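You operate a simulated robot arm through the tools that you are given. There is no shell and no other tool. Be economical: measure what you need, move in short steps, check, and stop when the job is done.

You are at the controls of a simulated two-armed robot. One attempt, no reset.

JOB
Pull the low cart back to the red line, then the split cart to the white line.
Fine: both brakes end on.

It is judged by the outcome, as a careful person would: the job done as asked, and still so three seconds after it is handed in. It fails if anything else is knocked over, pushed out of place, dropped, spilled or broken.

ROBOT AND FRAMES
Two 6-joint arms with two-finger parallel grippers on one trunk, on a base that drives. Base frame: it is fixed to the floor where the robot stands at the start and does not move with it; the origin is under the middle of the robot, x ahead of it, y to its left, z up. Units: mm, rad, N and s.
The left shoulder is at the start at [280, 185, 1130], the right one opposite. With the tool pointing down near the work surface each hand reaches from about 520 to 920 mm from the robot's upright axis, wherever it stands, measured 20 degrees to its own side. Places, roughly: low cart [1200, 300, 500]; low cart brake [700, 0, 800]; short cart [1600, -2100, 700]; short cart brake [2100, -1800, 1300]; split cart [3300, -400, 700]; split cart brake [2300, -200, 1300]; tall cart [4800, 1700, 800]; tall cart brake [3900, 1900, 1300]. Payload 1.57 kg a hand.
The TCP of each hand is the grasp point between the finger pads, 30 mm short of the fingertips. In the tool frame z runs along the fingers and y along their closing line. Largest opening 80 mm; finger width 17, thickness 12; the body of the gripper, 40 by 82 mm, starts 80 mm behind the TCP.
Orientation is that of the tool frame in the base frame, as a unit quaternion [w, x, y, z]. With the fingers straight down and closing along the base's y, the tool's x points along the base's -x, its y along +y and its z along -z.

CONTROLS
- The arms move only by the tool nudge_tool. It takes "left_steps", "right_steps" or both (then of equal length, played together; a hand with none holds still); each is a list of rows, each an object of numbers (a shift or turn left out is 0, a gripper value left out holds the last): "wx", "wy", "wz": the turn, a rotation vector about the base's x, y, z in units of 8 degrees (1.0 is 8 degrees); "dx", "dy", "dz": the shift along the base's x, y, z in units of 50 mm (1.0 is 50 mm); "grip": the opening in per cent of the stroke, from 0 (shut) to 100 (fully open). In form: [{"wx": .., "wy": .., "wz": .., "dx": .., "dy": .., "dz": .., "grip": ..}, ...]. A call has 1 to 10 rows; each row shifts and turns the commanded pose from where the row before left it. A call with a number of a shift or a turn outside -1 to 1 is refused whole. Each row takes 0.2 s and may step no farther than 50 mm and 0.15 rad from the row before; otherwise, or with a gripper value out of range, the whole call is refused. A pose out of reach is approached as far as the arm can. The call stops where the force on the tool passes 90 N (or 10 N more than at its start, if that is more) or the arm is blocked; 0.2 s more then pass. The fingers move at their own pace (about 153 mm/s each) and stop on an object; they squeeze with about 22 N. The grip force told is the motor's: it shows also when the fingers shut on nothing. Time passes only in rows, and 0.2 s behind the last, so rows that do not move let the fingers close. The reply holds the time, the measured pose of the TCP, the force on the tool along the base axes, the opening and the grip force, in the units named above and with some noise, with the torque about the TCP (base axes, N m) and any sound that the robot's microphone picked up.
- Cameras (640 x 400 px; columns grow to the right, rows downward): "scene" is now at [224, -38.5, 1565.2]; the picture's right is [-0.54, -0.84, 0.00], its down [-0.66, 0.42, -0.62] and it looks along [0.52, -0.34, -0.78] (base axes); focal length 289 px, centre (320, 200). "left" rides on the left gripper at [72, 7, -122] in its tool frame; the picture's right is [-0.09, 1.00, 0.00], its down [-0.84, -0.08, -0.54] and it looks along [-0.54, -0.05, 0.84] (tool axes); focal length 238 px, centre (320, 200). "right" rides on the right gripper at [72, -7, -122] in its tool frame; the picture's right is [0.09, 1.00, 0.00], its down [-0.84, 0.08, -0.54] and it looks along [-0.54, 0.05, 0.84] (tool axes); focal length 238 px, centre (320, 200). There is no depth. A picture from a camera that has moved, and an enlarged one, comes with that camera's place and axes in the base frame and with its lens.
- capture(camera): a new picture of that camera. The clock stands still meanwhile.
- lift_body(by): slides the trunk up (or, below 0, down) by that many mm; the arms and the scene camera ride with it, the base frame stays. It gives what a move gives, with no picture.
- roll_base(legs): drives the robot by 1 to 6 legs, each [ahead, turn to the left] in mm and rad, along the robot's own axes; the way and the turn of a leg run together, so that a leg with both is an arc; at most 1500 mm and 3.142 rad a leg. The arms and the cameras ride along, it lands a little off, and it stops where it bumps. It gives what a move gives.
- head_to(pan, tilt): turns the head with the scene camera to pan (to the left, within 1.501 rad either way) and tilt (down, from -0.506 to 1.204), counted from straight ahead of the robot. It gives what a move gives.
- inspect(camera, box): a new picture of the part [left, top, right, bottom] of that camera's present view, enlarged. The clock stands still meanwhile.
- sign_off(): hands the job in; it is judged then, once.

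Work in short steps. Places have to be worked out from the pictures, the camera data and where the tool is seen: move nearer, look again, correct. Check each grasp and each placing, and mend what went wrong. You have 120 turns and 88 pictures in all, those below and enlarged ones among them. Open the grippers and draw the arms clear of the work before you hand the job in, unless the task says otherwise; then end with one line.

The tools are called after "Emit:" as name(argument=value, ...) on one line, values as JSON. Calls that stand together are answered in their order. nudge_tool: Moves the arms, as the interface text tells. Its arguments: {"type":"object","properties":{"left_steps":{"type":"array","items":{"type":"object","properties":{"wx":{"type":"number"},"wy":{"type":"number"},"wz":{"type":"number"},"dx":{"type":"number"},"dy":{"type":"number"},"dz":{"type":"number"},"grip":{"type":"number"}}}},"right_steps":{"type":"array","items":{"type":"object","properties":{"wx":{"type":"number"},"wy":{"type":"number"},"wz":{"type":"number"},"dx":{"type":"number"},"dy":{"type":"number"},"dz":{"type":"number"},"grip":{"type":"number"}}}}},"required":[]} The other tools are called the same way: lift_body (by) slides the trunk up or down; roll_base (legs) drives the base; head_to (pan, tilt) turns the head that bears the scene camera; capture (camera) takes a picture; inspect (camera, box) takes an enlarged picture of a part of a camera's view; sign_off () hands the job in.

At the start:

```text
t: 0.0
left_tcp_pos: [607.7, 36.2, 1197.7]
left_orientation: [0.0, 0.0, 1.0, 0.0]
left_contact_force: [0.3, -0.2, -0.5]
left_torque: [-0.02, 0.0, 0.03]
left_finger_gap: 80.2
left_gripper_force: 0.0
right_tcp_pos: [436.7, -411.2, 1149.7]
right_orientation: [0.0, 0.0, 1.0, 0.0]
right_contact_force: [0.4, 1.1, 0.0]
right_torque: [0.02, -0.02, -0.02]
right_finger_gap: 79.8
right_gripper_force: 0.1
trunk travel left (down, up): [-825.0, 165.0]
robot x, y, heading: [0.9, -2.1, -0.003]
head pan, tilt: [-0.569, 0.899]
```

scene: 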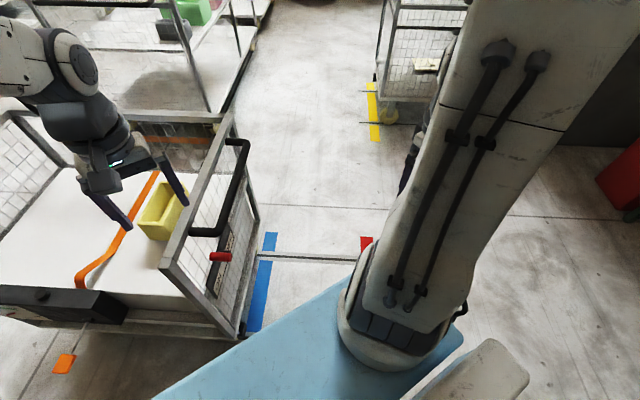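
right: 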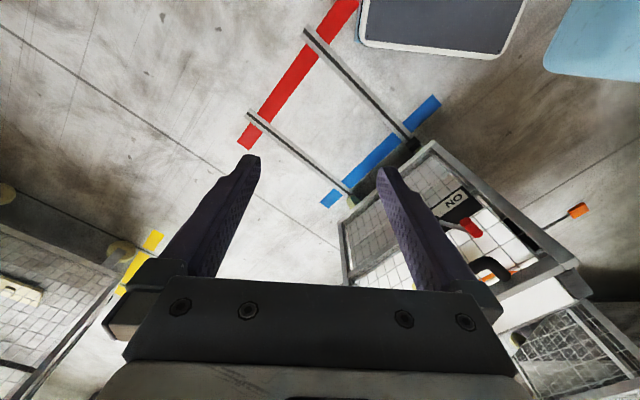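
left: 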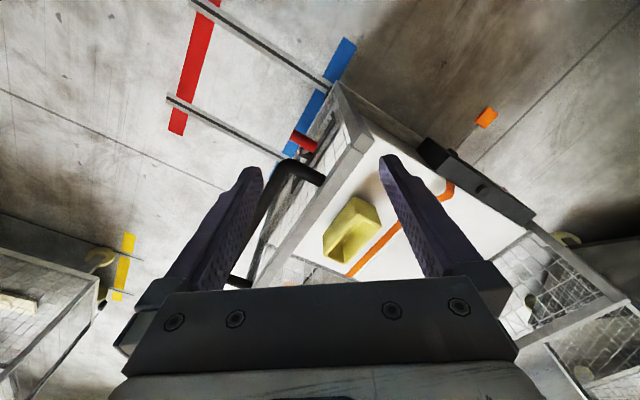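

I'll first look around with the head to understand the low cart, its brake and the lines.

Emit:
head_to(pan=0.0, tilt=0.9)

Emit:
capture(camera="scene")

Emit:
head_to(pan=-0.1, tilt=0.25)

Emit:
capture(camera="scene")

```text
t: 1.0
left_tcp_pos: [606.2, 34.9, 1196.5]
left_orientation: [0.0, -0.001, 1.0, 0.0]
left_contact_force: [-0.5, -0.2, -0.2]
left_torque: [0.01, 0.02, 0.0]
left_finger_gap: 79.8
left_gripper_force: 0.0
right_tcp_pos: [437.3, -411.5, 1148.2]
right_orientation: [0.0, 0.0, 1.0, 0.0]
right_contact_force: [0.2, -0.1, -0.1]
right_torque: [0.03, -0.03, 0.02]
right_finger_gap: 80.1
right_gripper_force: 0.2
trunk travel left (down, up): [-825.0, 165.0]
robot x, y, heading: [1.6, 1.3, 0.006]
head pan, tilt: [0.0, 0.901]
```

```text
84 pictures are left
camera scene: at [235.8, 2.2, 1565.0], right [0.0, -1.0, 0.0], down [-0.78, 0.0, -0.62], along [0.62, 0.0, -0.78], focal length 289 px, centre (320, 200)
```

scene: 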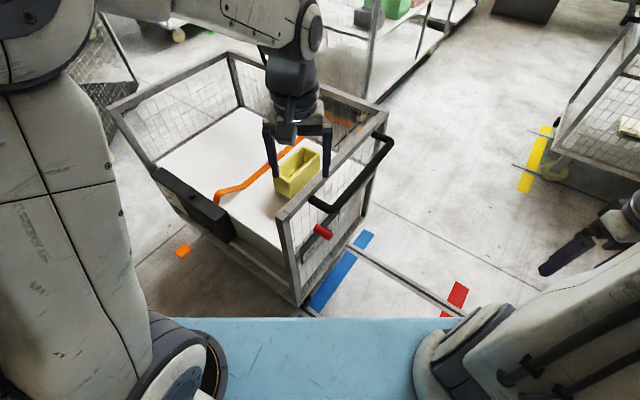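

```text
t: 2.0
left_tcp_pos: [607.8, 34.9, 1196.9]
left_orientation: [-0.001, 0.0, 1.0, 0.0]
left_contact_force: [0.9, -0.3, -0.1]
left_torque: [0.01, -0.04, -0.01]
left_finger_gap: 80.0
left_gripper_force: 0.1
right_tcp_pos: [435.8, -411.0, 1149.1]
right_orientation: [0.0, 0.0, 1.0, -0.001]
right_contact_force: [0.4, -0.3, 0.1]
right_torque: [-0.03, -0.01, -0.01]
right_finger_gap: 79.9
right_gripper_force: 0.0
trunk travel left (down, up): [-825.0, 165.0]
robot x, y, heading: [1.3, -0.5, -0.0]
head pan, tilt: [-0.099, 0.25]
```

```text
83 pictures are left
camera scene: at [253.2, -7.0, 1621.9], right [-0.1, -1.0, 0.0], down [-0.25, 0.02, -0.97], along [0.96, -0.1, -0.25], focal length 289 px, centre (320, 200)
```

scene: 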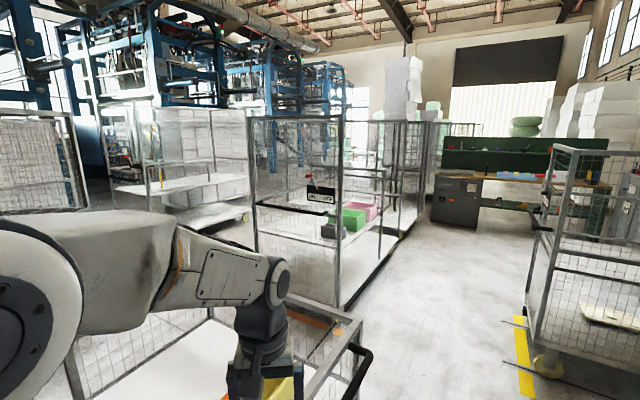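

Blue line marks where the low cart stands; red is ~600 mm behind it along about (-0.6,-0.8), and my base stands in that path. I look closer at the brake lever and its label.

Emit:
head_to(pan=-0.1, tilt=0.9)

Emit:
inspect(camera="scene", box=[220, 100, 420, 320])

Emit:
inspect(camera="right", box=[300, 80, 620, 300])

Emit:
inspect(camera="left", box=[220, 40, 560, 300])

```text
t: 3.0
left_tcp_pos: [607.9, 35.4, 1196.8]
left_orientation: [0.0, 0.0, 1.0, 0.0]
left_contact_force: [-0.1, -0.6, -0.4]
left_torque: [-0.02, -0.01, 0.01]
left_finger_gap: 79.9
left_gripper_force: 0.0
right_tcp_pos: [435.9, -411.5, 1149.3]
right_orientation: [0.001, 0.0, 1.0, 0.0]
right_contact_force: [0.2, 0.6, -0.3]
right_torque: [-0.02, -0.01, -0.02]
right_finger_gap: 80.1
right_gripper_force: 0.0
trunk travel left (down, up): [-825.0, 165.0]
robot x, y, heading: [-2.9, -2.8, -0.003]
head pan, tilt: [-0.099, 0.901]
```

```text
1.82 times, centred on (320, 210) of scene
camera zoom: at [235.5, -5.3, 1565.0], right [-0.1, -1.0, 0.0], down [-0.78, 0.08, -0.62], along [0.62, -0.06, -0.78], focal length 525 px, centre (320, 182)
```

zoom: 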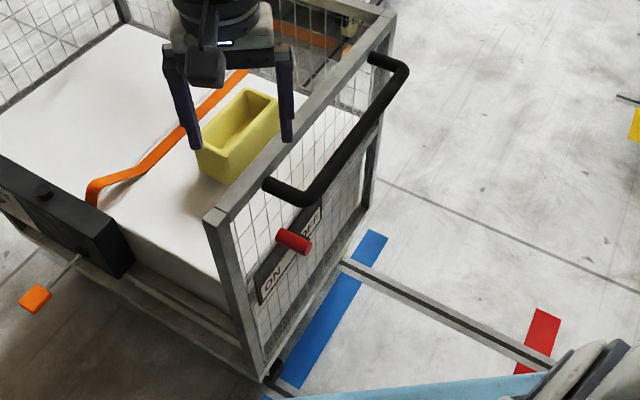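

```text
1.82 times, centred on (460, 190) of right
camera zoom: at [365.0, -417.9, 1269.6], right [-0.09, 1.0, 0.0], down [0.84, 0.08, 0.54], along [0.54, 0.05, -0.84], focal length 433 px, centre (66, 218)
```

zoom: 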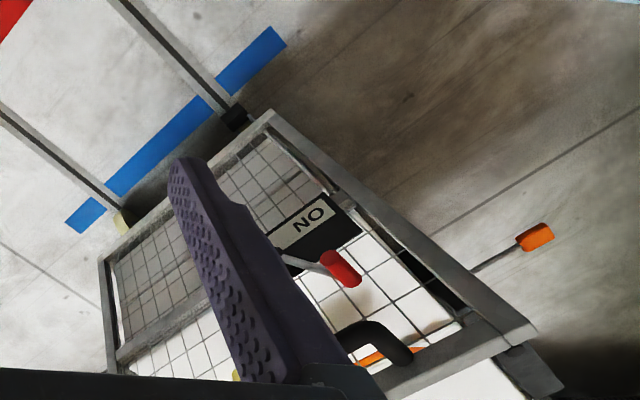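

```text
1.54 times, centred on (390, 170) of left
camera zoom: at [535.7, 41.8, 1319.4], right [0.09, 1.0, 0.0], down [0.84, -0.08, 0.54], along [0.54, -0.05, -0.84], focal length 367 px, centre (212, 246)
```

zoom: 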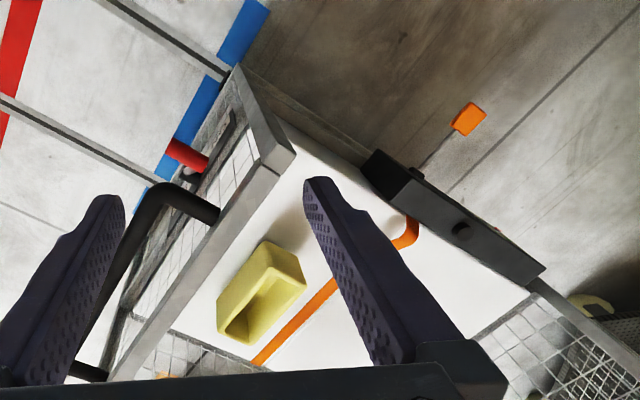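

I need to see the floor to my right and behind the red line before I drive there.

Emit:
head_to(pan=-1.4, tilt=0.45)

Emit:
capture(camera="scene")

Emit:
head_to(pan=-0.7, tilt=0.45)

Emit:
capture(camera="scene")

Emit:
head_to(pan=1.2, tilt=0.7)

Emit:
capture(camera="scene")

```text
t: 4.5
left_tcp_pos: [607.9, 35.2, 1195.7]
left_orientation: [-0.001, 0.0, 1.0, 0.001]
left_contact_force: [-0.3, -0.1, 0.3]
left_torque: [-0.06, 0.0, 0.01]
left_finger_gap: 79.9
left_gripper_force: 0.1
right_tcp_pos: [435.5, -411.2, 1148.3]
right_orientation: [0.0, 0.0, 1.0, 0.0]
right_contact_force: [0.2, 0.1, 0.2]
right_torque: [-0.01, 0.01, 0.0]
right_finger_gap: 80.0
right_gripper_force: 0.0
trunk travel left (down, up): [-825.0, 165.0]
robot x, y, heading: [0.8, 0.4, 0.0]
head pan, tilt: [-1.4, 0.45]
```

```text
79 pictures are left
camera scene: at [176.0, -88.3, 1603.3], right [-0.99, -0.17, 0.0], down [-0.07, 0.43, -0.9], along [0.15, -0.89, -0.44], focal length 289 px, centre (320, 200)
```

scene: 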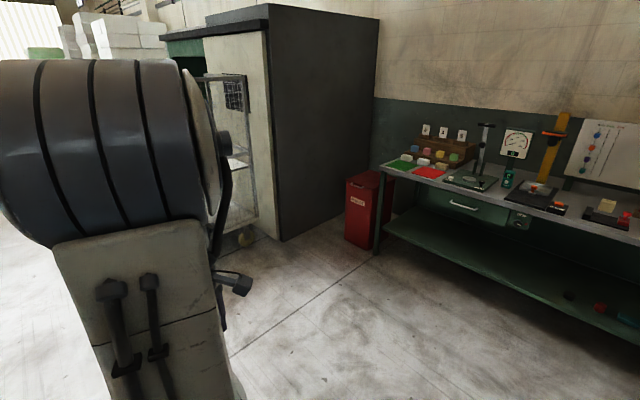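

```text
t: 5.6
left_tcp_pos: [608.2, 36.5, 1197.6]
left_orientation: [0.0, 0.0, 1.0, 0.0]
left_contact_force: [0.6, 0.0, -0.3]
left_torque: [-0.03, -0.01, 0.0]
left_finger_gap: 80.2
left_gripper_force: 0.1
right_tcp_pos: [437.1, -411.3, 1148.6]
right_orientation: [0.0, 0.001, 1.0, -0.001]
right_contact_force: [-0.2, 0.1, 0.4]
right_torque: [0.0, 0.01, -0.02]
right_finger_gap: 80.3
right_gripper_force: 0.0
trunk travel left (down, up): [-825.0, 165.0]
robot x, y, heading: [0.2, 1.8, 0.003]
head pan, tilt: [-0.7, 0.45]
```

```text
78 pictures are left
camera scene: at [230.6, -57.0, 1603.3], right [-0.64, -0.76, 0.0], down [-0.33, 0.28, -0.9], along [0.69, -0.58, -0.44], focal length 289 px, centre (320, 200)
```

scene: 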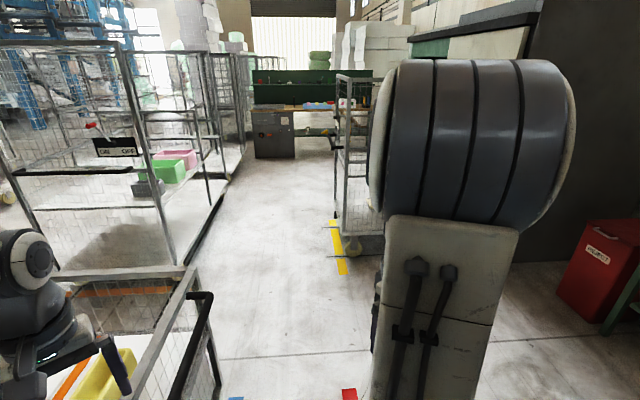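

```text
t: 7.5
left_tcp_pos: [607.5, 34.7, 1196.9]
left_orientation: [0.0, 0.0, 1.0, 0.001]
left_contact_force: [0.1, 0.4, 0.8]
left_torque: [0.0, 0.03, -0.03]
left_finger_gap: 80.0
left_gripper_force: 0.2
right_tcp_pos: [435.9, -411.1, 1148.4]
right_orientation: [-0.001, -0.001, 1.0, 0.0]
right_contact_force: [-0.1, 0.5, -0.5]
right_torque: [0.0, 0.01, -0.01]
right_finger_gap: 80.0
right_gripper_force: 0.1
trunk travel left (down, up): [-825.0, 165.0]
robot x, y, heading: [-1.0, -1.2, -0.003]
head pan, tilt: [1.201, 0.7]
```

```text
77 pictures are left
camera scene: at [191.1, 81.4, 1581.2], right [0.93, -0.36, 0.0], down [-0.23, -0.6, -0.77], along [0.28, 0.71, -0.64], focal length 289 px, centre (320, 200)
```

scene: 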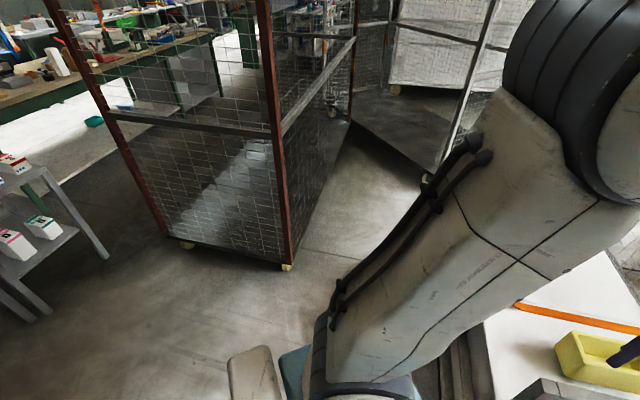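

The split cart is the tall mesh cart beyond; the low cart's end spans about (659,105)–(1109,-228) at z≈977, handle centre near (803,-128). I drive round to face that end (heading ≈0.93) from ~680 mm away.

Emit:
roll_base(legs=[[0, -1.04], [784, 0], [0, 1.974]])

Emit:
head_to(pan=0.0, tilt=0.9)

Emit:
capture(camera="scene")

```text
t: 19.1
left_tcp_pos: [719.9, -152.2, 1197.0]
left_orientation: [0.0, -0.465, 0.885, 0.001]
left_contact_force: [0.4, 0.2, -0.1]
left_torque: [0.02, 0.0, 0.04]
left_finger_gap: 80.0
left_gripper_force: 0.0
right_tcp_pos: [989.7, -545.9, 1147.7]
right_orientation: [0.001, -0.466, 0.885, 0.0]
right_contact_force: [0.3, -0.3, 0.7]
right_torque: [-0.01, -0.01, 0.02]
right_finger_gap: 79.8
right_gripper_force: 0.1
trunk travel left (down, up): [-825.0, 165.0]
robot x, y, heading: [400.8, -674.6, 0.968]
head pan, tilt: [1.201, 0.7]
```

```text
t: 20.5
left_tcp_pos: [719.0, -151.2, 1197.8]
left_orientation: [0.0, -0.466, 0.885, 0.001]
left_contact_force: [0.4, -0.4, -0.4]
left_torque: [0.02, 0.0, -0.02]
left_finger_gap: 80.1
left_gripper_force: 0.1
right_tcp_pos: [990.2, -545.8, 1148.2]
right_orientation: [0.0, -0.466, 0.885, 0.0]
right_contact_force: [-0.4, 0.6, -0.2]
right_torque: [0.03, 0.0, 0.01]
right_finger_gap: 80.0
right_gripper_force: 0.1
trunk travel left (down, up): [-825.0, 165.0]
robot x, y, heading: [405.8, -675.0, 0.971]
head pan, tilt: [0.0, 0.901]
```

```text
76 pictures are left
camera scene: at [537.2, -476.6, 1565.0], right [0.82, -0.57, 0.0], down [-0.44, -0.65, -0.62], along [0.35, 0.51, -0.78], focal length 289 px, centre (320, 200)
```

scene: 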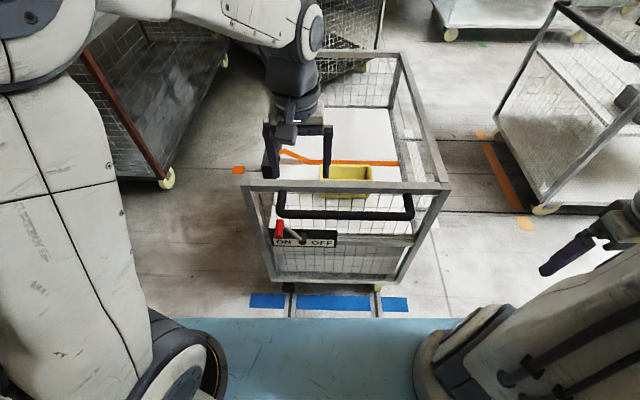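

Lever stands at ON (up-left); OFF is to the right of its pivot. I zoom in for coordinates.

Emit:
inspect(camera="scene", box=[225, 130, 465, 320])

Emit:
capture(camera="left")

```text
2.11 times, centred on (345, 225) of scene
camera zoom: at [537.2, -476.6, 1565.0], right [0.82, -0.57, 0.0], down [-0.44, -0.65, -0.62], along [0.35, 0.51, -0.78], focal length 608 px, centre (267, 147)
```

zoom: 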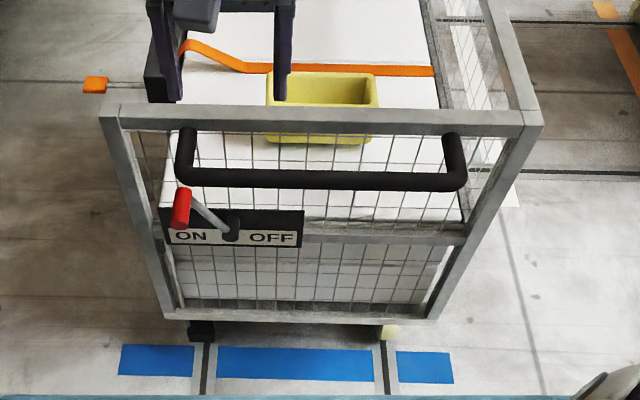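

```text
74 pictures are left
camera left: at [672.0, -207.3, 1319.4], right [-0.77, 0.64, 0.0], down [0.54, 0.65, 0.54], along [0.35, 0.42, -0.84], focal length 238 px, centre (320, 200)
```

left: 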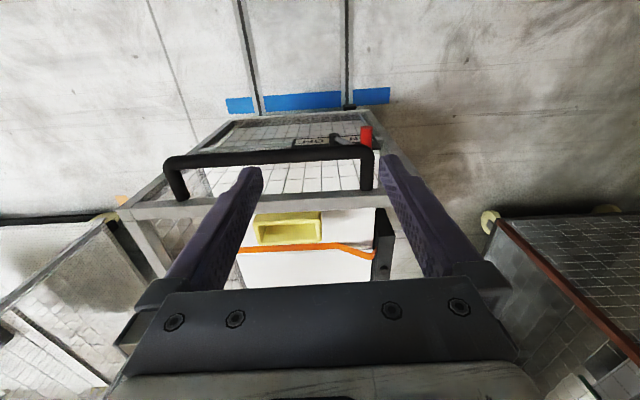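

Estimates in robot coordinates: handle bar ~695 ahead, z≈923; red knob ~695 ahead, 118 left, z≈856; the cart's axis is about 0.03 rad right of my heading. I align and look again with the right hand moved toward the handle.

Emit:
roll_base(legs=[[0, -0.032]])

Emit:
capture(camera="left")

Emit:
inspect(camera="scene", box=[225, 130, 465, 320])

```text
t: 21.2
left_tcp_pos: [736.6, -162.4, 1197.7]
left_orientation: [0.0, -0.451, 0.892, 0.0]
left_contact_force: [0.0, 0.5, 0.4]
left_torque: [0.01, -0.01, 0.0]
left_finger_gap: 80.3
left_gripper_force: 0.1
right_tcp_pos: [992.1, -564.6, 1148.2]
right_orientation: [0.0, -0.453, 0.892, 0.0]
right_contact_force: [-0.1, -0.1, -0.1]
right_torque: [-0.01, -0.01, 0.0]
right_finger_gap: 79.9
right_gripper_force: 0.0
trunk travel left (down, up): [-825.0, 165.0]
robot x, y, heading: [402.6, -669.4, 0.935]
head pan, tilt: [0.0, 0.901]
```

```text
73 pictures are left
camera left: at [686.9, -216.2, 1319.4], right [-0.75, 0.66, 0.0], down [0.56, 0.63, 0.54], along [0.36, 0.41, -0.84], focal length 238 px, centre (320, 200)
```

left: 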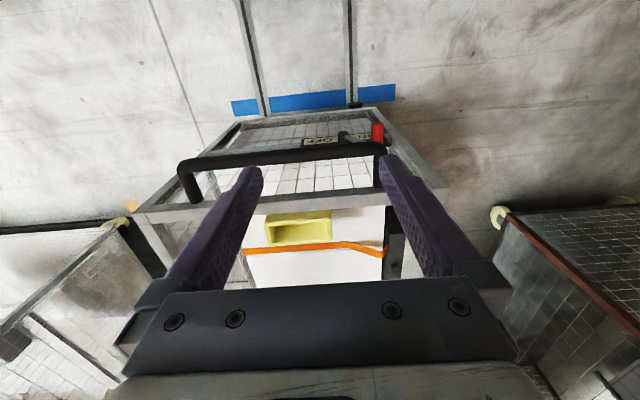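

```text
2.11 times, centred on (345, 225) of scene
camera zoom: at [543.4, -480.9, 1565.0], right [0.81, -0.59, 0.0], down [-0.46, -0.63, -0.62], along [0.37, 0.5, -0.78], focal length 608 px, centre (267, 147)
```

zoom: 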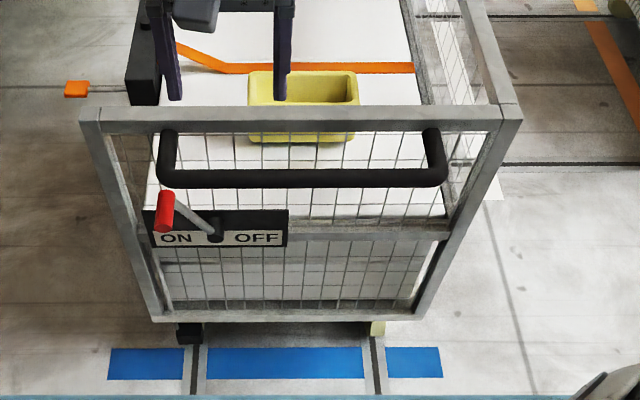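

Now aligned. I bring the right hand over the handle (about 100 right of my axis), turning it so the fingers straddle the bar front-to-back.

Emit:
nudge_tool(right_steps=[{"dx": -0.195, "dy": 0.782, "wz": 1, "dz": -0.2}, {"dx": -0.195, "dy": 0.782, "wz": 1, "dz": -0.2}, {"dx": -0.195, "dy": 0.782, "wz": 1, "dz": -0.2}, {"dx": -0.195, "dy": 0.782, "wz": 1, "dz": -0.2}, {"dx": -0.195, "dy": 0.782, "wz": 1, "dz": -0.2}, {"dx": -0.195, "dy": 0.782, "wz": 1, "dz": -0.2}, {"dx": -0.195, "dy": 0.782, "wz": 1, "dz": -0.2}, {"dx": -0.195, "dy": 0.782, "wz": 1, "dz": -0.2}, {"dx": -0.195, "dy": 0.782, "wz": 1, "dz": -0.2}, {"dx": -0.195, "dy": 0.782, "wz": 1, "dz": -0.2}])

Emit:
nudge_tool(right_steps=[{"wz": 0.8, "dz": -0.2}, {"wz": 0.45, "dz": -0.2}, {}])

Emit:
capture(camera="right")

Emit:
capture(camera="scene")

```text
t: 23.4
left_tcp_pos: [734.4, -162.8, 1196.1]
left_orientation: [0.0, -0.452, 0.892, 0.0]
left_contact_force: [0.6, -0.4, 0.6]
left_torque: [0.03, -0.03, 0.02]
left_finger_gap: 79.9
left_gripper_force: 0.2
right_tcp_pos: [895.7, -174.0, 1048.9]
right_orientation: [0.0, 0.92, -0.392, 0.0]
right_contact_force: [-0.7, 0.5, -0.2]
right_torque: [0.0, 0.02, 0.01]
right_finger_gap: 80.1
right_gripper_force: 0.0
trunk travel left (down, up): [-825.0, 165.0]
robot x, y, heading: [405.9, -672.0, 0.945]
head pan, tilt: [0.0, 0.901]
```

```text
t: 24.2
left_tcp_pos: [734.4, -161.4, 1197.3]
left_orientation: [0.0, -0.452, 0.892, 0.0]
left_contact_force: [-0.2, 0.2, 0.1]
left_torque: [0.0, 0.02, 0.02]
left_finger_gap: 80.0
left_gripper_force: 0.0
right_tcp_pos: [895.1, -174.6, 1028.1]
right_orientation: [0.0, 0.95, -0.312, -0.001]
right_contact_force: [0.1, 0.1, 0.5]
right_torque: [0.03, -0.03, -0.05]
right_finger_gap: 80.2
right_gripper_force: 0.0
trunk travel left (down, up): [-825.0, 165.0]
robot x, y, heading: [405.4, -671.6, 0.935]
head pan, tilt: [0.0, 0.901]
```

```text
71 pictures are left
camera right: at [957.3, -211.4, 1149.7], right [-0.51, -0.86, 0.0], down [-0.72, 0.43, 0.54], along [-0.46, 0.28, -0.84], focal length 238 px, centre (320, 200)
```

right: 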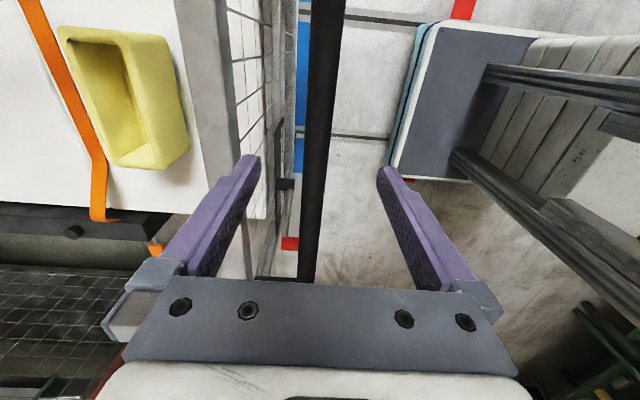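

```text
70 pictures are left
camera scene: at [543.5, -480.9, 1565.0], right [0.81, -0.59, 0.0], down [-0.46, -0.63, -0.62], along [0.37, 0.5, -0.78], focal length 289 px, centre (320, 200)
```

scene: 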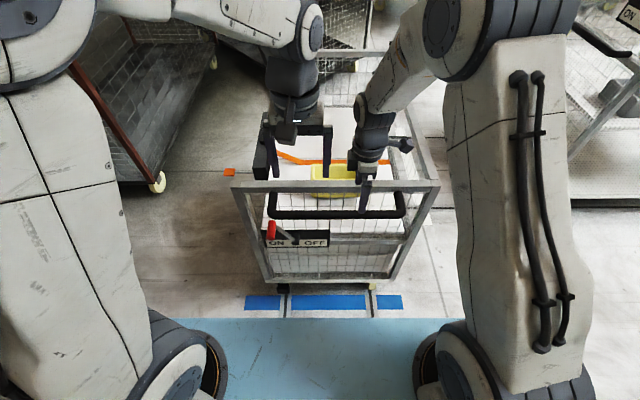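

The bar lies midway between the fingers. I lower 103 mm and close.

Emit:
nudge_tool(right_steps=[{"dz": -0.5}, {"dz": -0.5}, {"dz": -0.5}, {"dz": -0.5}, {"grip": 0}, {}, {}])

Emit:
capture(camera="right")

```text
t: 25.8
left_tcp_pos: [735.3, -162.3, 1197.5]
left_orientation: [0.0, -0.451, 0.892, 0.001]
left_contact_force: [0.4, -0.9, 0.0]
left_torque: [-0.03, -0.02, -0.05]
left_finger_gap: 80.0
left_gripper_force: 0.0
right_tcp_pos: [895.7, -171.0, 929.7]
right_orientation: [-0.002, 0.95, -0.311, 0.0]
right_contact_force: [6.1, 6.4, -1.7]
right_torque: [0.26, -0.04, 0.25]
right_finger_gap: 25.5
right_gripper_force: 37.1
trunk travel left (down, up): [-825.0, 165.0]
robot x, y, heading: [405.1, -672.2, 0.937]
head pan, tilt: [0.0, 0.901]
```

```text
69 pictures are left
camera right: at [958.3, -210.0, 1049.9], right [-0.52, -0.86, 0.0], down [-0.72, 0.43, 0.54], along [-0.46, 0.28, -0.84], focal length 238 px, centre (320, 200)
```

right: 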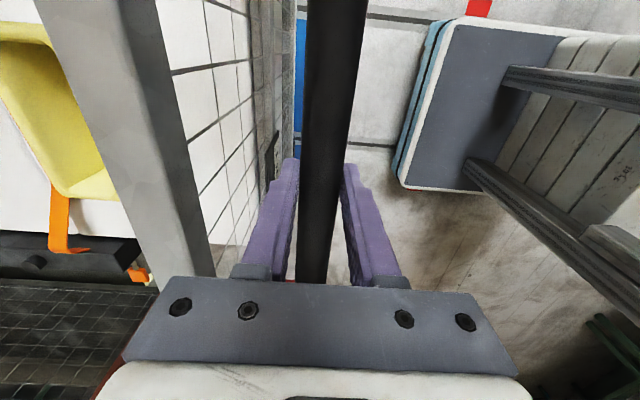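

Handle held (25.5 mm). Now the left hand: draw back, close, and tilt 60° forward so it can reach under the bar to the knob.

Emit:
nudge_tool(left_steps=[{"dx": -0.457, "dy": 0.067, "dz": -0.49, "wx": 0.754, "wy": -0.557, "grip": 0}, {"dx": -0.457, "dy": 0.067, "dz": -0.49, "wx": 0.754, "wy": -0.557}, {"dx": -0.457, "dy": 0.067, "dz": -0.49, "wx": 0.754, "wy": -0.557}, {"dx": -0.457, "dy": 0.067, "dz": -0.49, "wx": 0.754, "wy": -0.557}, {"dx": -0.457, "dy": 0.067, "dz": -0.49, "wx": 0.754, "wy": -0.557}, {"dx": -0.457, "dy": 0.067, "dz": -0.49, "wx": 0.754, "wy": -0.557}, {"dx": -0.457, "dy": 0.067, "dz": -0.49, "wx": 0.754, "wy": -0.557}, {"dx": -0.457, "dy": 0.067, "dz": -0.49, "wx": 0.754, "wy": -0.557}])

Emit:
capture(camera="left")

Emit:
capture(camera="scene")

```text
t: 27.6
left_tcp_pos: [700.7, -11.6, 1093.0]
left_orientation: [0.398, -0.389, 0.794, 0.245]
left_contact_force: [0.8, 0.6, 1.1]
left_torque: [0.0, 0.03, 0.04]
left_finger_gap: 0.0
left_gripper_force: 21.4
left hand out of reach, approached as far as the arm can: row 4, 5, 6, 7, 8
right_tcp_pos: [896.0, -172.0, 927.9]
right_orientation: [-0.001, 0.95, -0.311, 0.0]
right_contact_force: [8.1, 16.7, -4.0]
right_torque: [-0.5, -0.87, 0.2]
right_finger_gap: 26.3
right_gripper_force: 37.1
trunk travel left (down, up): [-825.0, 165.0]
robot x, y, heading: [401.3, -671.1, 0.935]
head pan, tilt: [0.0, 0.901]
```

```text
68 pictures are left
camera left: at [614.7, -123.0, 1103.2], right [-0.78, 0.61, 0.15], down [0.14, -0.07, 0.99], along [0.62, 0.79, -0.03], focal length 238 px, centre (320, 200)
```

left: 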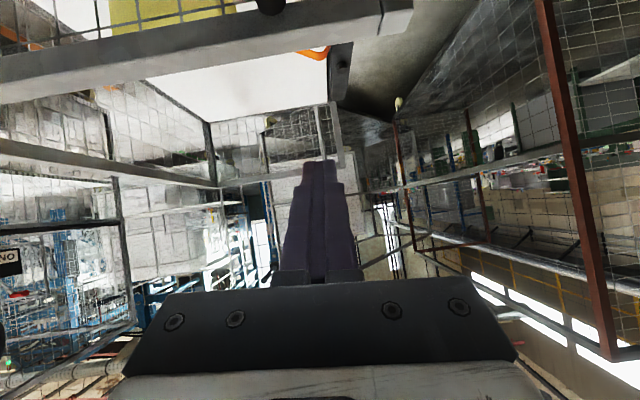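

```text
67 pictures are left
camera scene: at [543.9, -480.6, 1564.9], right [0.81, -0.59, 0.0], down [-0.46, -0.63, -0.62], along [0.37, 0.5, -0.78], focal length 289 px, centre (320, 200)
```

scene: 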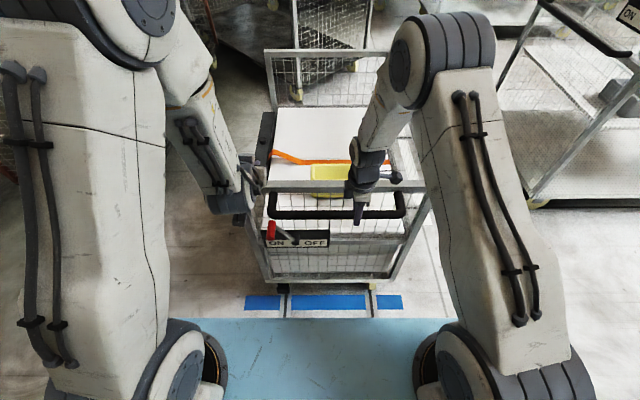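

The left arm cannot fold that close in. I'll release, back off 180 mm, and work at longer reach.

Emit:
nudge_tool(right_steps=[{"grip": 100}, {}, {"dz": 0.7}, {"dz": 0.7}, {"dz": 0.7}])

Emit:
roll_base(legs=[[-180, 0]])

Emit:
nudge_tool(left_steps=[{"dx": -0.1}])

```text
t: 28.8
left_tcp_pos: [701.0, -10.9, 1093.4]
left_orientation: [0.399, -0.39, 0.793, 0.246]
left_contact_force: [0.0, 0.1, -0.3]
left_torque: [0.02, 0.0, -0.03]
left_finger_gap: 0.0
left_gripper_force: 21.8
right_tcp_pos: [893.7, -174.2, 1032.5]
right_orientation: [0.001, 0.95, -0.312, 0.0]
right_contact_force: [0.7, 0.2, -0.5]
right_torque: [-0.02, -0.02, -0.03]
right_finger_gap: 80.0
right_gripper_force: 0.0
trunk travel left (down, up): [-825.0, 165.0]
robot x, y, heading: [404.0, -668.9, 0.94]
head pan, tilt: [0.0, 0.901]
```

```text
t: 30.3
left_tcp_pos: [594.7, -157.0, 1093.8]
left_orientation: [0.398, -0.39, 0.793, 0.247]
left_contact_force: [-0.7, 0.5, -0.3]
left_torque: [-0.02, 0.02, -0.01]
left_finger_gap: 0.0
left_gripper_force: 21.5
right_tcp_pos: [788.5, -319.5, 1032.9]
right_orientation: [0.0, 0.95, -0.312, 0.0]
right_contact_force: [-0.1, -0.8, -0.6]
right_torque: [-0.05, 0.01, 0.0]
right_finger_gap: 79.9
right_gripper_force: 0.0
trunk travel left (down, up): [-825.0, 165.0]
robot x, y, heading: [295.8, -821.1, 0.935]
head pan, tilt: [0.0, 0.901]
```

```text
t: 30.7
left_tcp_pos: [594.0, -157.3, 1094.0]
left_orientation: [0.399, -0.389, 0.794, 0.245]
left_contact_force: [-0.5, -0.2, -0.5]
left_torque: [0.02, 0.03, 0.03]
left_finger_gap: 0.2
left_gripper_force: 20.9
left hand out of reach, approached as far as the arm can: row 1
right_tcp_pos: [787.8, -318.7, 1032.1]
right_orientation: [0.0, 0.95, -0.312, 0.0]
right_contact_force: [0.6, -0.4, 0.5]
right_torque: [-0.02, 0.02, 0.0]
right_finger_gap: 79.9
right_gripper_force: 0.0
trunk travel left (down, up): [-825.0, 165.0]
robot x, y, heading: [296.4, -818.5, 0.938]
head pan, tilt: [0.0, 0.901]
```

I bring the right hand back over the bar and the left hand toward a point in front-left of the knob, together.

Emit:
nudge_tool(left_steps=[{"dx": 0.553, "dy": 0.667, "dz": -0.317}, {"dx": 0.553, "dy": 0.667, "dz": -0.317}, {"dx": 0.553, "dy": 0.667, "dz": -0.317}, {"dx": 0.553, "dy": 0.667, "dz": -0.317}, {"dx": 0.553, "dy": 0.667, "dz": -0.317}, {"dx": 0.553, "dy": 0.667, "dz": -0.317}, {}], right_steps=[{"dx": 0.357, "dy": 0.493}, {"dx": 0.357, "dy": 0.493}, {"dx": 0.357, "dy": 0.493}, {"dx": 0.357, "dy": 0.493}, {"dx": 0.357, "dy": 0.493}, {"dx": 0.357, "dy": 0.493}, {}])

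Emit:
capture(camera="left")

Emit:
capture(camera="right")

```text
t: 32.3
left_tcp_pos: [762.0, 44.6, 998.4]
left_orientation: [0.398, -0.389, 0.794, 0.245]
left_contact_force: [-0.5, 0.2, 0.4]
left_torque: [0.01, -0.02, -0.01]
left_finger_gap: 0.3
left_gripper_force: 21.1
right_tcp_pos: [895.7, -173.4, 1031.5]
right_orientation: [0.001, 0.95, -0.313, 0.0]
right_contact_force: [0.1, 0.0, 0.6]
right_torque: [-0.03, 0.0, 0.01]
right_finger_gap: 80.0
right_gripper_force: 0.0
trunk travel left (down, up): [-825.0, 165.0]
robot x, y, heading: [298.4, -815.2, 0.934]
head pan, tilt: [0.0, 0.901]
```

```text
66 pictures are left
camera left: at [674.6, -68.2, 1008.2], right [-0.78, 0.61, 0.15], down [0.14, -0.07, 0.99], along [0.62, 0.79, -0.03], focal length 238 px, centre (320, 200)
```

left: 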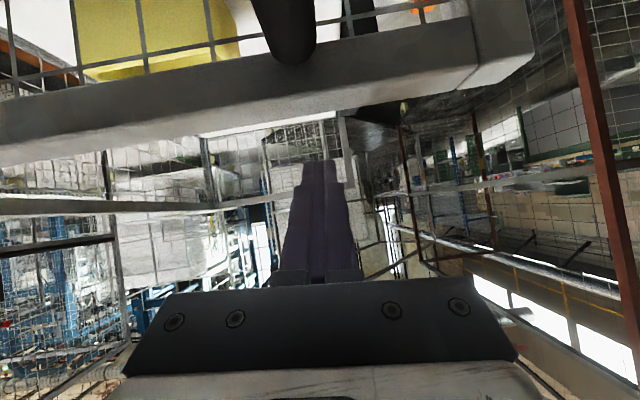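

```text
65 pictures are left
camera right: at [958.0, -209.8, 1153.6], right [-0.52, -0.86, 0.0], down [-0.72, 0.43, 0.54], along [-0.46, 0.28, -0.84], focal length 238 px, centre (320, 200)
```

right: 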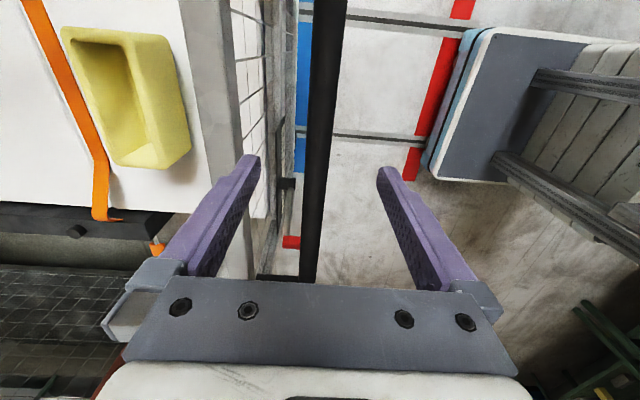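

Left hand is over the rail; I back it out and lower it to the pre-push point while the right hand lowers and grips the bar.

Emit:
nudge_tool(left_steps=[{"dx": -0.785, "dy": -0.645}, {"dx": -0.785, "dy": -0.645}, {"dx": -0.785, "dy": -0.645}, {"dx": -0.785, "dy": -0.645}, {"dz": -0.6}, {"dz": -0.6}, {"dz": -0.64}, {}], right_steps=[{"dz": -0.53}, {"dz": -0.53}, {"dz": -0.53}, {"dz": -0.53}, {"grip": 0}, {}, {}, {}])

Emit:
capture(camera="left")

Emit:
capture(camera="scene")

```text
refused: row 1 steps farther than a row can; nothing moved
```

```text
64 pictures are left
camera left: at [674.6, -68.2, 1008.2], right [-0.78, 0.61, 0.15], down [0.14, -0.07, 0.99], along [0.62, 0.79, -0.03], focal length 238 px, centre (320, 200)
```

left: 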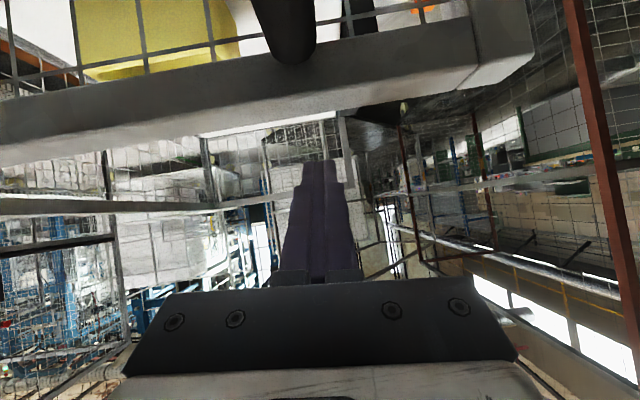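

```text
63 pictures are left
camera scene: at [436.7, -626.3, 1564.9], right [0.81, -0.59, 0.0], down [-0.47, -0.63, -0.62], along [0.37, 0.5, -0.78], focal length 289 px, centre (320, 200)
```

scene: 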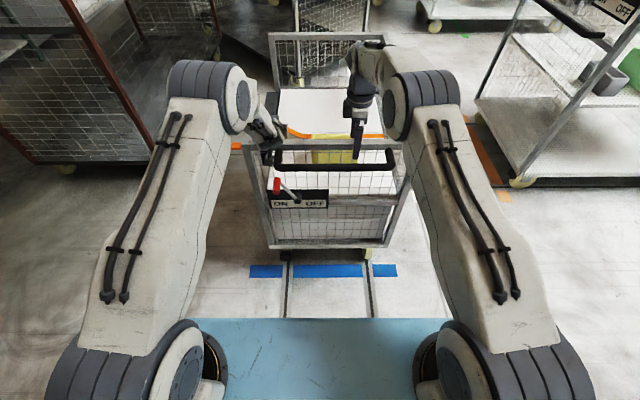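

The step was just over 50 mm; I split it into 5 rows.

Emit:
nudge_tool(left_steps=[{"dx": -0.628, "dy": -0.516}, {"dx": -0.628, "dy": -0.516}, {"dx": -0.628, "dy": -0.516}, {"dx": -0.628, "dy": -0.516}, {"dx": -0.628, "dy": -0.516}, {"dz": -0.6}, {"dz": -0.6}, {"dz": -0.64}, {}], right_steps=[{"dz": -0.53}, {"dz": -0.53}, {"dz": -0.53}, {"dz": -0.53}, {"grip": 0}, {}, {}, {}, {}])

Emit:
inspect(camera="scene", box=[220, 120, 420, 250])

```text
t: 34.3
left_tcp_pos: [666.7, -86.4, 928.1]
left_orientation: [0.39, -0.386, 0.796, 0.255]
left_contact_force: [0.0, 0.4, 0.4]
left_torque: [0.0, -0.01, -0.01]
left_finger_gap: 0.1
left_gripper_force: 21.4
left hand out of reach, approached as far as the arm can: row 2, 3, 4, 5, 6, 7, 8
right_tcp_pos: [894.4, -171.2, 925.9]
right_orientation: [0.0, 0.95, -0.311, 0.0]
right_contact_force: [6.3, 5.6, -2.9]
right_torque: [0.04, -0.15, 0.33]
right_finger_gap: 25.6
right_gripper_force: 37.2
trunk travel left (down, up): [-825.0, 165.0]
robot x, y, heading: [296.2, -818.9, 0.934]
head pan, tilt: [0.0, 0.901]
```

```text
3.08 times, centred on (320, 185) of scene
camera zoom: at [436.7, -626.4, 1564.9], right [0.81, -0.59, 0.0], down [-0.46, -0.63, -0.62], along [0.37, 0.5, -0.78], focal length 888 px, centre (320, 246)
```

zoom: 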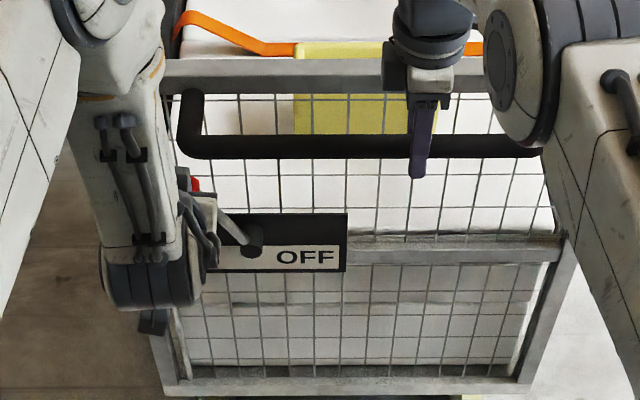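

Bar gripped. Left hand is at ~810 ahead, right in front of the bar end; I slide it 48 mm left then lower to knob height.

Emit:
nudge_tool(left_steps=[{"dx": -0.4, "dy": 0.28}, {"dx": -0.4, "dy": 0.28}, {"dz": -0.48}, {"dz": -0.48}, {"dz": -0.48}, {}])

Emit:
capture(camera="left")

Emit:
inspect(camera="scene", box=[220, 120, 420, 250])

```text
t: 35.7
left_tcp_pos: [686.7, -68.4, 866.0]
left_orientation: [0.394, -0.387, 0.795, 0.251]
left_contact_force: [-0.6, 0.3, 0.1]
left_torque: [0.0, -0.01, 0.0]
left_finger_gap: 0.0
left_gripper_force: 20.9
left hand out of reach, approached as far as the arm can: row 1, 2, 3, 4, 5
right_tcp_pos: [894.6, -171.3, 926.9]
right_orientation: [-0.001, 0.95, -0.312, 0.0]
right_contact_force: [7.4, 7.9, -1.7]
right_torque: [-0.02, -0.06, 0.31]
right_finger_gap: 25.4
right_gripper_force: 36.8
trunk travel left (down, up): [-825.0, 165.0]
robot x, y, heading: [298.8, -818.9, 0.935]
head pan, tilt: [0.0, 0.901]
```

```text
61 pictures are left
camera left: at [600.0, -180.8, 878.2], right [-0.77, 0.61, 0.17], down [0.16, -0.08, 0.98], along [0.61, 0.79, -0.04], focal length 238 px, centre (320, 200)
```

left: 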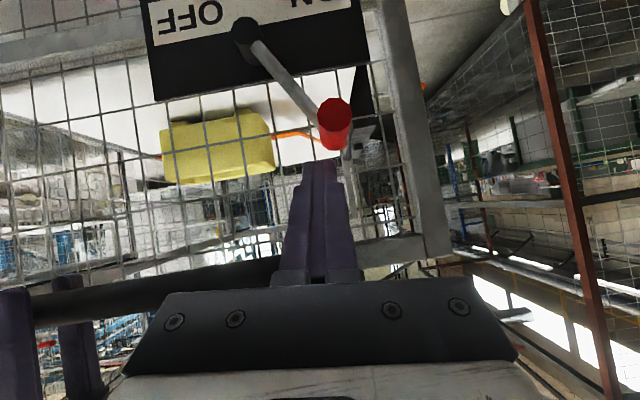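

```text
3.08 times, centred on (320, 185) of scene
camera zoom: at [436.8, -626.4, 1564.9], right [0.81, -0.59, 0.0], down [-0.47, -0.63, -0.62], along [0.37, 0.5, -0.78], focal length 888 px, centre (320, 246)
```

zoom: 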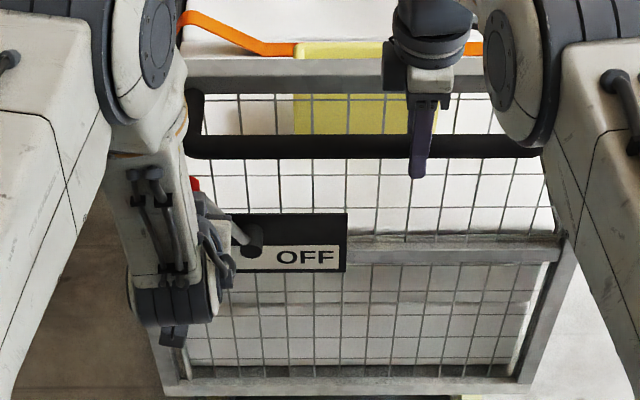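

Clear view: knob axis points at me; I place it at ~863–925 ahead, 152 left, z≈815, pivot ~84 left, z≈698. I move the left hand 58 mm left, then down and forward beside the knob.

Emit:
nudge_tool(left_steps=[{"dx": -0.378, "dy": 0.465}, {"dx": -0.378, "dy": 0.465}, {"dz": -0.4}, {"dz": -0.4}, {"dz": -0.2}, {}])

Emit:
capture(camera="left")

```text
t: 37.1
left_tcp_pos: [699.4, -60.0, 822.5]
left_orientation: [0.4, -0.385, 0.793, 0.25]
left_contact_force: [28.4, -11.9, 18.4]
left_torque: [0.34, -0.38, -0.76]
left_finger_gap: 0.0
left_gripper_force: 21.1
left hand out of reach, approached as far as the arm can: row 1, 2, 3
right_tcp_pos: [895.0, -171.5, 926.2]
right_orientation: [-0.001, 0.95, -0.312, -0.001]
right_contact_force: [2.8, 12.7, -5.1]
right_torque: [0.64, 0.38, 0.33]
right_finger_gap: 25.5
right_gripper_force: 37.2
trunk travel left (down, up): [-825.0, 165.0]
robot x, y, heading: [297.9, -813.9, 0.936]
head pan, tilt: [0.0, 0.901]
```

```text
59 pictures are left
camera left: at [611.3, -171.8, 831.0], right [-0.77, 0.61, 0.16], down [0.14, -0.08, 0.99], along [0.62, 0.79, -0.02], focal length 238 px, centre (320, 200)
```

left: 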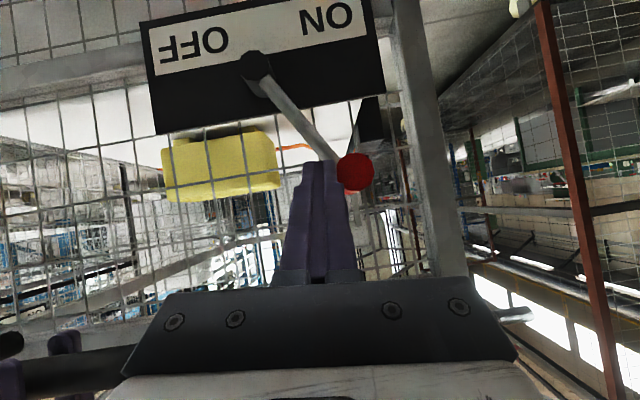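

The hand was stopped by its reach and slipped to the wrong (right) side of the knob. I move off, rise above the knob, lessen the tilt to ~40° so there's more reach room, then go left.

Emit:
nudge_tool(left_steps=[{"dx": 0.4, "dy": -0.3}, {"dz": 0.5}, {"dz": 0.5}, {"wx": -0.8045, "wy": 0.594}, {"wx": -0.8045, "wy": 0.594}, {"wx": -0.4, "wy": 0.297, "dx": -0.716, "dy": 0.529}, {"dx": -0.716, "dy": 0.529}, {}])

Emit:
capture(camera="left")

```text
t: 38.9
left_tcp_pos: [649.0, -22.0, 869.7]
left_orientation: [0.251, -0.415, 0.857, 0.175]
left_contact_force: [-0.2, 0.4, -0.4]
left_torque: [-0.03, -0.01, 0.0]
left_finger_gap: 0.0
left_gripper_force: 21.4
left hand out of reach, approached as far as the arm can: row 7
right_tcp_pos: [894.9, -171.8, 925.8]
right_orientation: [0.0, 0.95, -0.312, 0.0]
right_contact_force: [5.3, 9.0, 1.5]
right_torque: [0.22, 0.01, 0.29]
right_finger_gap: 25.8
right_gripper_force: 37.1
trunk travel left (down, up): [-825.0, 165.0]
robot x, y, heading: [296.9, -816.8, 0.936]
head pan, tilt: [0.0, 0.901]
```

```text
58 pictures are left
camera left: at [569.9, -125.6, 928.1], right [-0.75, 0.65, 0.14], down [0.35, 0.2, 0.92], along [0.56, 0.73, -0.38], focal length 238 px, centre (320, 200)
```

left: 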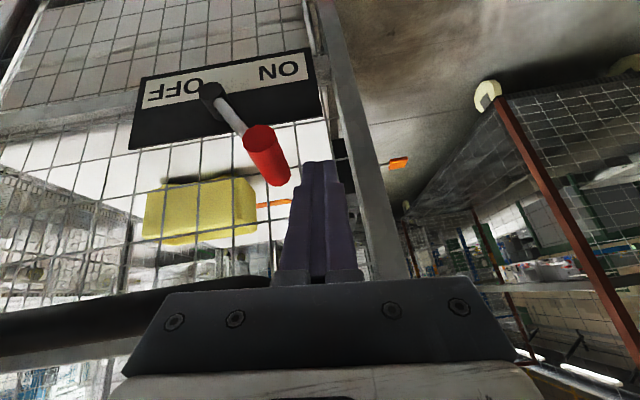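

Now on the left of the knob. I lower 50 and go forward 30, then look.

Emit:
nudge_tool(left_steps=[{"dz": -0.5, "dx": 0.18, "dy": 0.24}, {"dz": -0.5, "dx": 0.18, "dy": 0.24}, {}])

Emit:
capture(camera="left")

```text
t: 39.7
left_tcp_pos: [668.6, 1.9, 818.8]
left_orientation: [0.256, -0.414, 0.856, 0.172]
left_contact_force: [-0.1, -0.2, 0.5]
left_torque: [0.0, 0.01, -0.01]
left_finger_gap: 0.0
left_gripper_force: 21.2
right_tcp_pos: [894.2, -171.9, 926.7]
right_orientation: [0.001, 0.95, -0.312, -0.001]
right_contact_force: [6.4, 8.4, 1.5]
right_torque: [0.12, 0.13, 0.22]
right_finger_gap: 25.5
right_gripper_force: 37.0
trunk travel left (down, up): [-825.0, 165.0]
robot x, y, heading: [296.5, -818.8, 0.934]
head pan, tilt: [0.0, 0.901]
```

```text
57 pictures are left
camera left: at [587.4, -100.3, 877.9], right [-0.74, 0.65, 0.13], down [0.34, 0.2, 0.92], along [0.57, 0.73, -0.37], focal length 238 px, centre (320, 200)
```

left: 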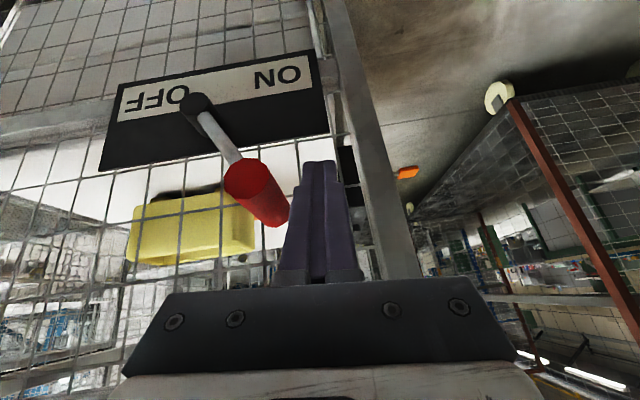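

Good, fingers rest just left of the knob. I push right in small steps.

Emit:
nudge_tool(left_steps=[{"dx": 0.402, "dy": -0.297}, {"dx": 0.402, "dy": -0.297, "dz": 0.1}, {"dx": 0.402, "dy": -0.297, "dz": 0.1}, {"dx": 0.402, "dy": -0.297}, {"dx": 0.402, "dy": -0.297}])

Emit:
capture(camera="left")

```text
t: 40.9
left_tcp_pos: [764.7, -74.2, 826.7]
left_orientation: [0.251, -0.416, 0.857, 0.17]
left_contact_force: [-34.1, -14.7, -5.6]
left_torque: [1.4, -3.18, 0.05]
left_finger_gap: 0.1
left_gripper_force: 21.0
right_tcp_pos: [896.6, -171.1, 927.2]
right_orientation: [-0.004, 0.95, -0.312, 0.001]
right_contact_force: [25.0, 18.0, -8.1]
right_torque: [-0.15, -0.3, 0.27]
right_finger_gap: 25.9
right_gripper_force: 36.6
trunk travel left (down, up): [-825.0, 165.0]
robot x, y, heading: [295.4, -817.1, 0.935]
head pan, tilt: [0.0, 0.901]
```

```text
56 pictures are left
camera left: at [684.6, -176.1, 885.4], right [-0.75, 0.65, 0.14], down [0.35, 0.21, 0.92], along [0.57, 0.73, -0.38], focal length 238 px, centre (320, 200)
```

left: 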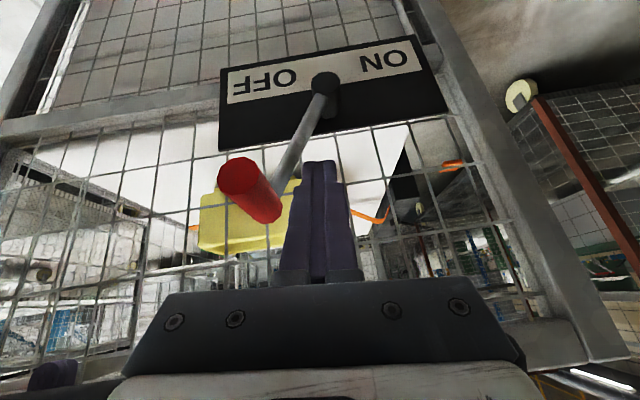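

The lever has passed upright toward OFF. Two more steps until it meets its stop.

Emit:
nudge_tool(left_steps=[{"dx": 0.322, "dy": -0.238, "dz": -0.1}, {"dx": 0.322, "dy": -0.238, "dz": -0.1}])

Emit:
capture(camera="left")

```text
t: 41.7
left_tcp_pos: [784.0, -83.5, 821.0]
left_orientation: [0.251, -0.425, 0.85, 0.185]
left_contact_force: [-13.8, 5.2, 6.7]
left_torque: [-0.11, -0.05, -0.22]
left_finger_gap: 0.0
left_gripper_force: 21.4
right_tcp_pos: [896.3, -171.1, 926.8]
right_orientation: [-0.004, 0.95, -0.311, 0.003]
right_contact_force: [-2.6, -0.2, 3.3]
right_torque: [0.34, 0.29, 0.46]
right_finger_gap: 26.0
right_gripper_force: 36.6
trunk travel left (down, up): [-825.0, 165.0]
robot x, y, heading: [293.9, -819.9, 0.949]
head pan, tilt: [0.0, 0.901]
stopped in row 2 (left hand): the force on the tool passed its limit at 93 N (the readings are from after the stop); the commanded pose is now the measured one
```

```text
55 pictures are left
camera left: at [707.7, -189.1, 878.3], right [-0.76, 0.63, 0.16], down [0.35, 0.2, 0.92], along [0.54, 0.75, -0.37], focal length 238 px, centre (320, 200)
```

left: 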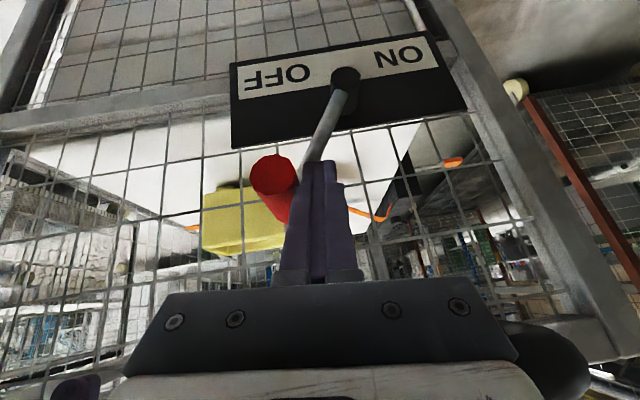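

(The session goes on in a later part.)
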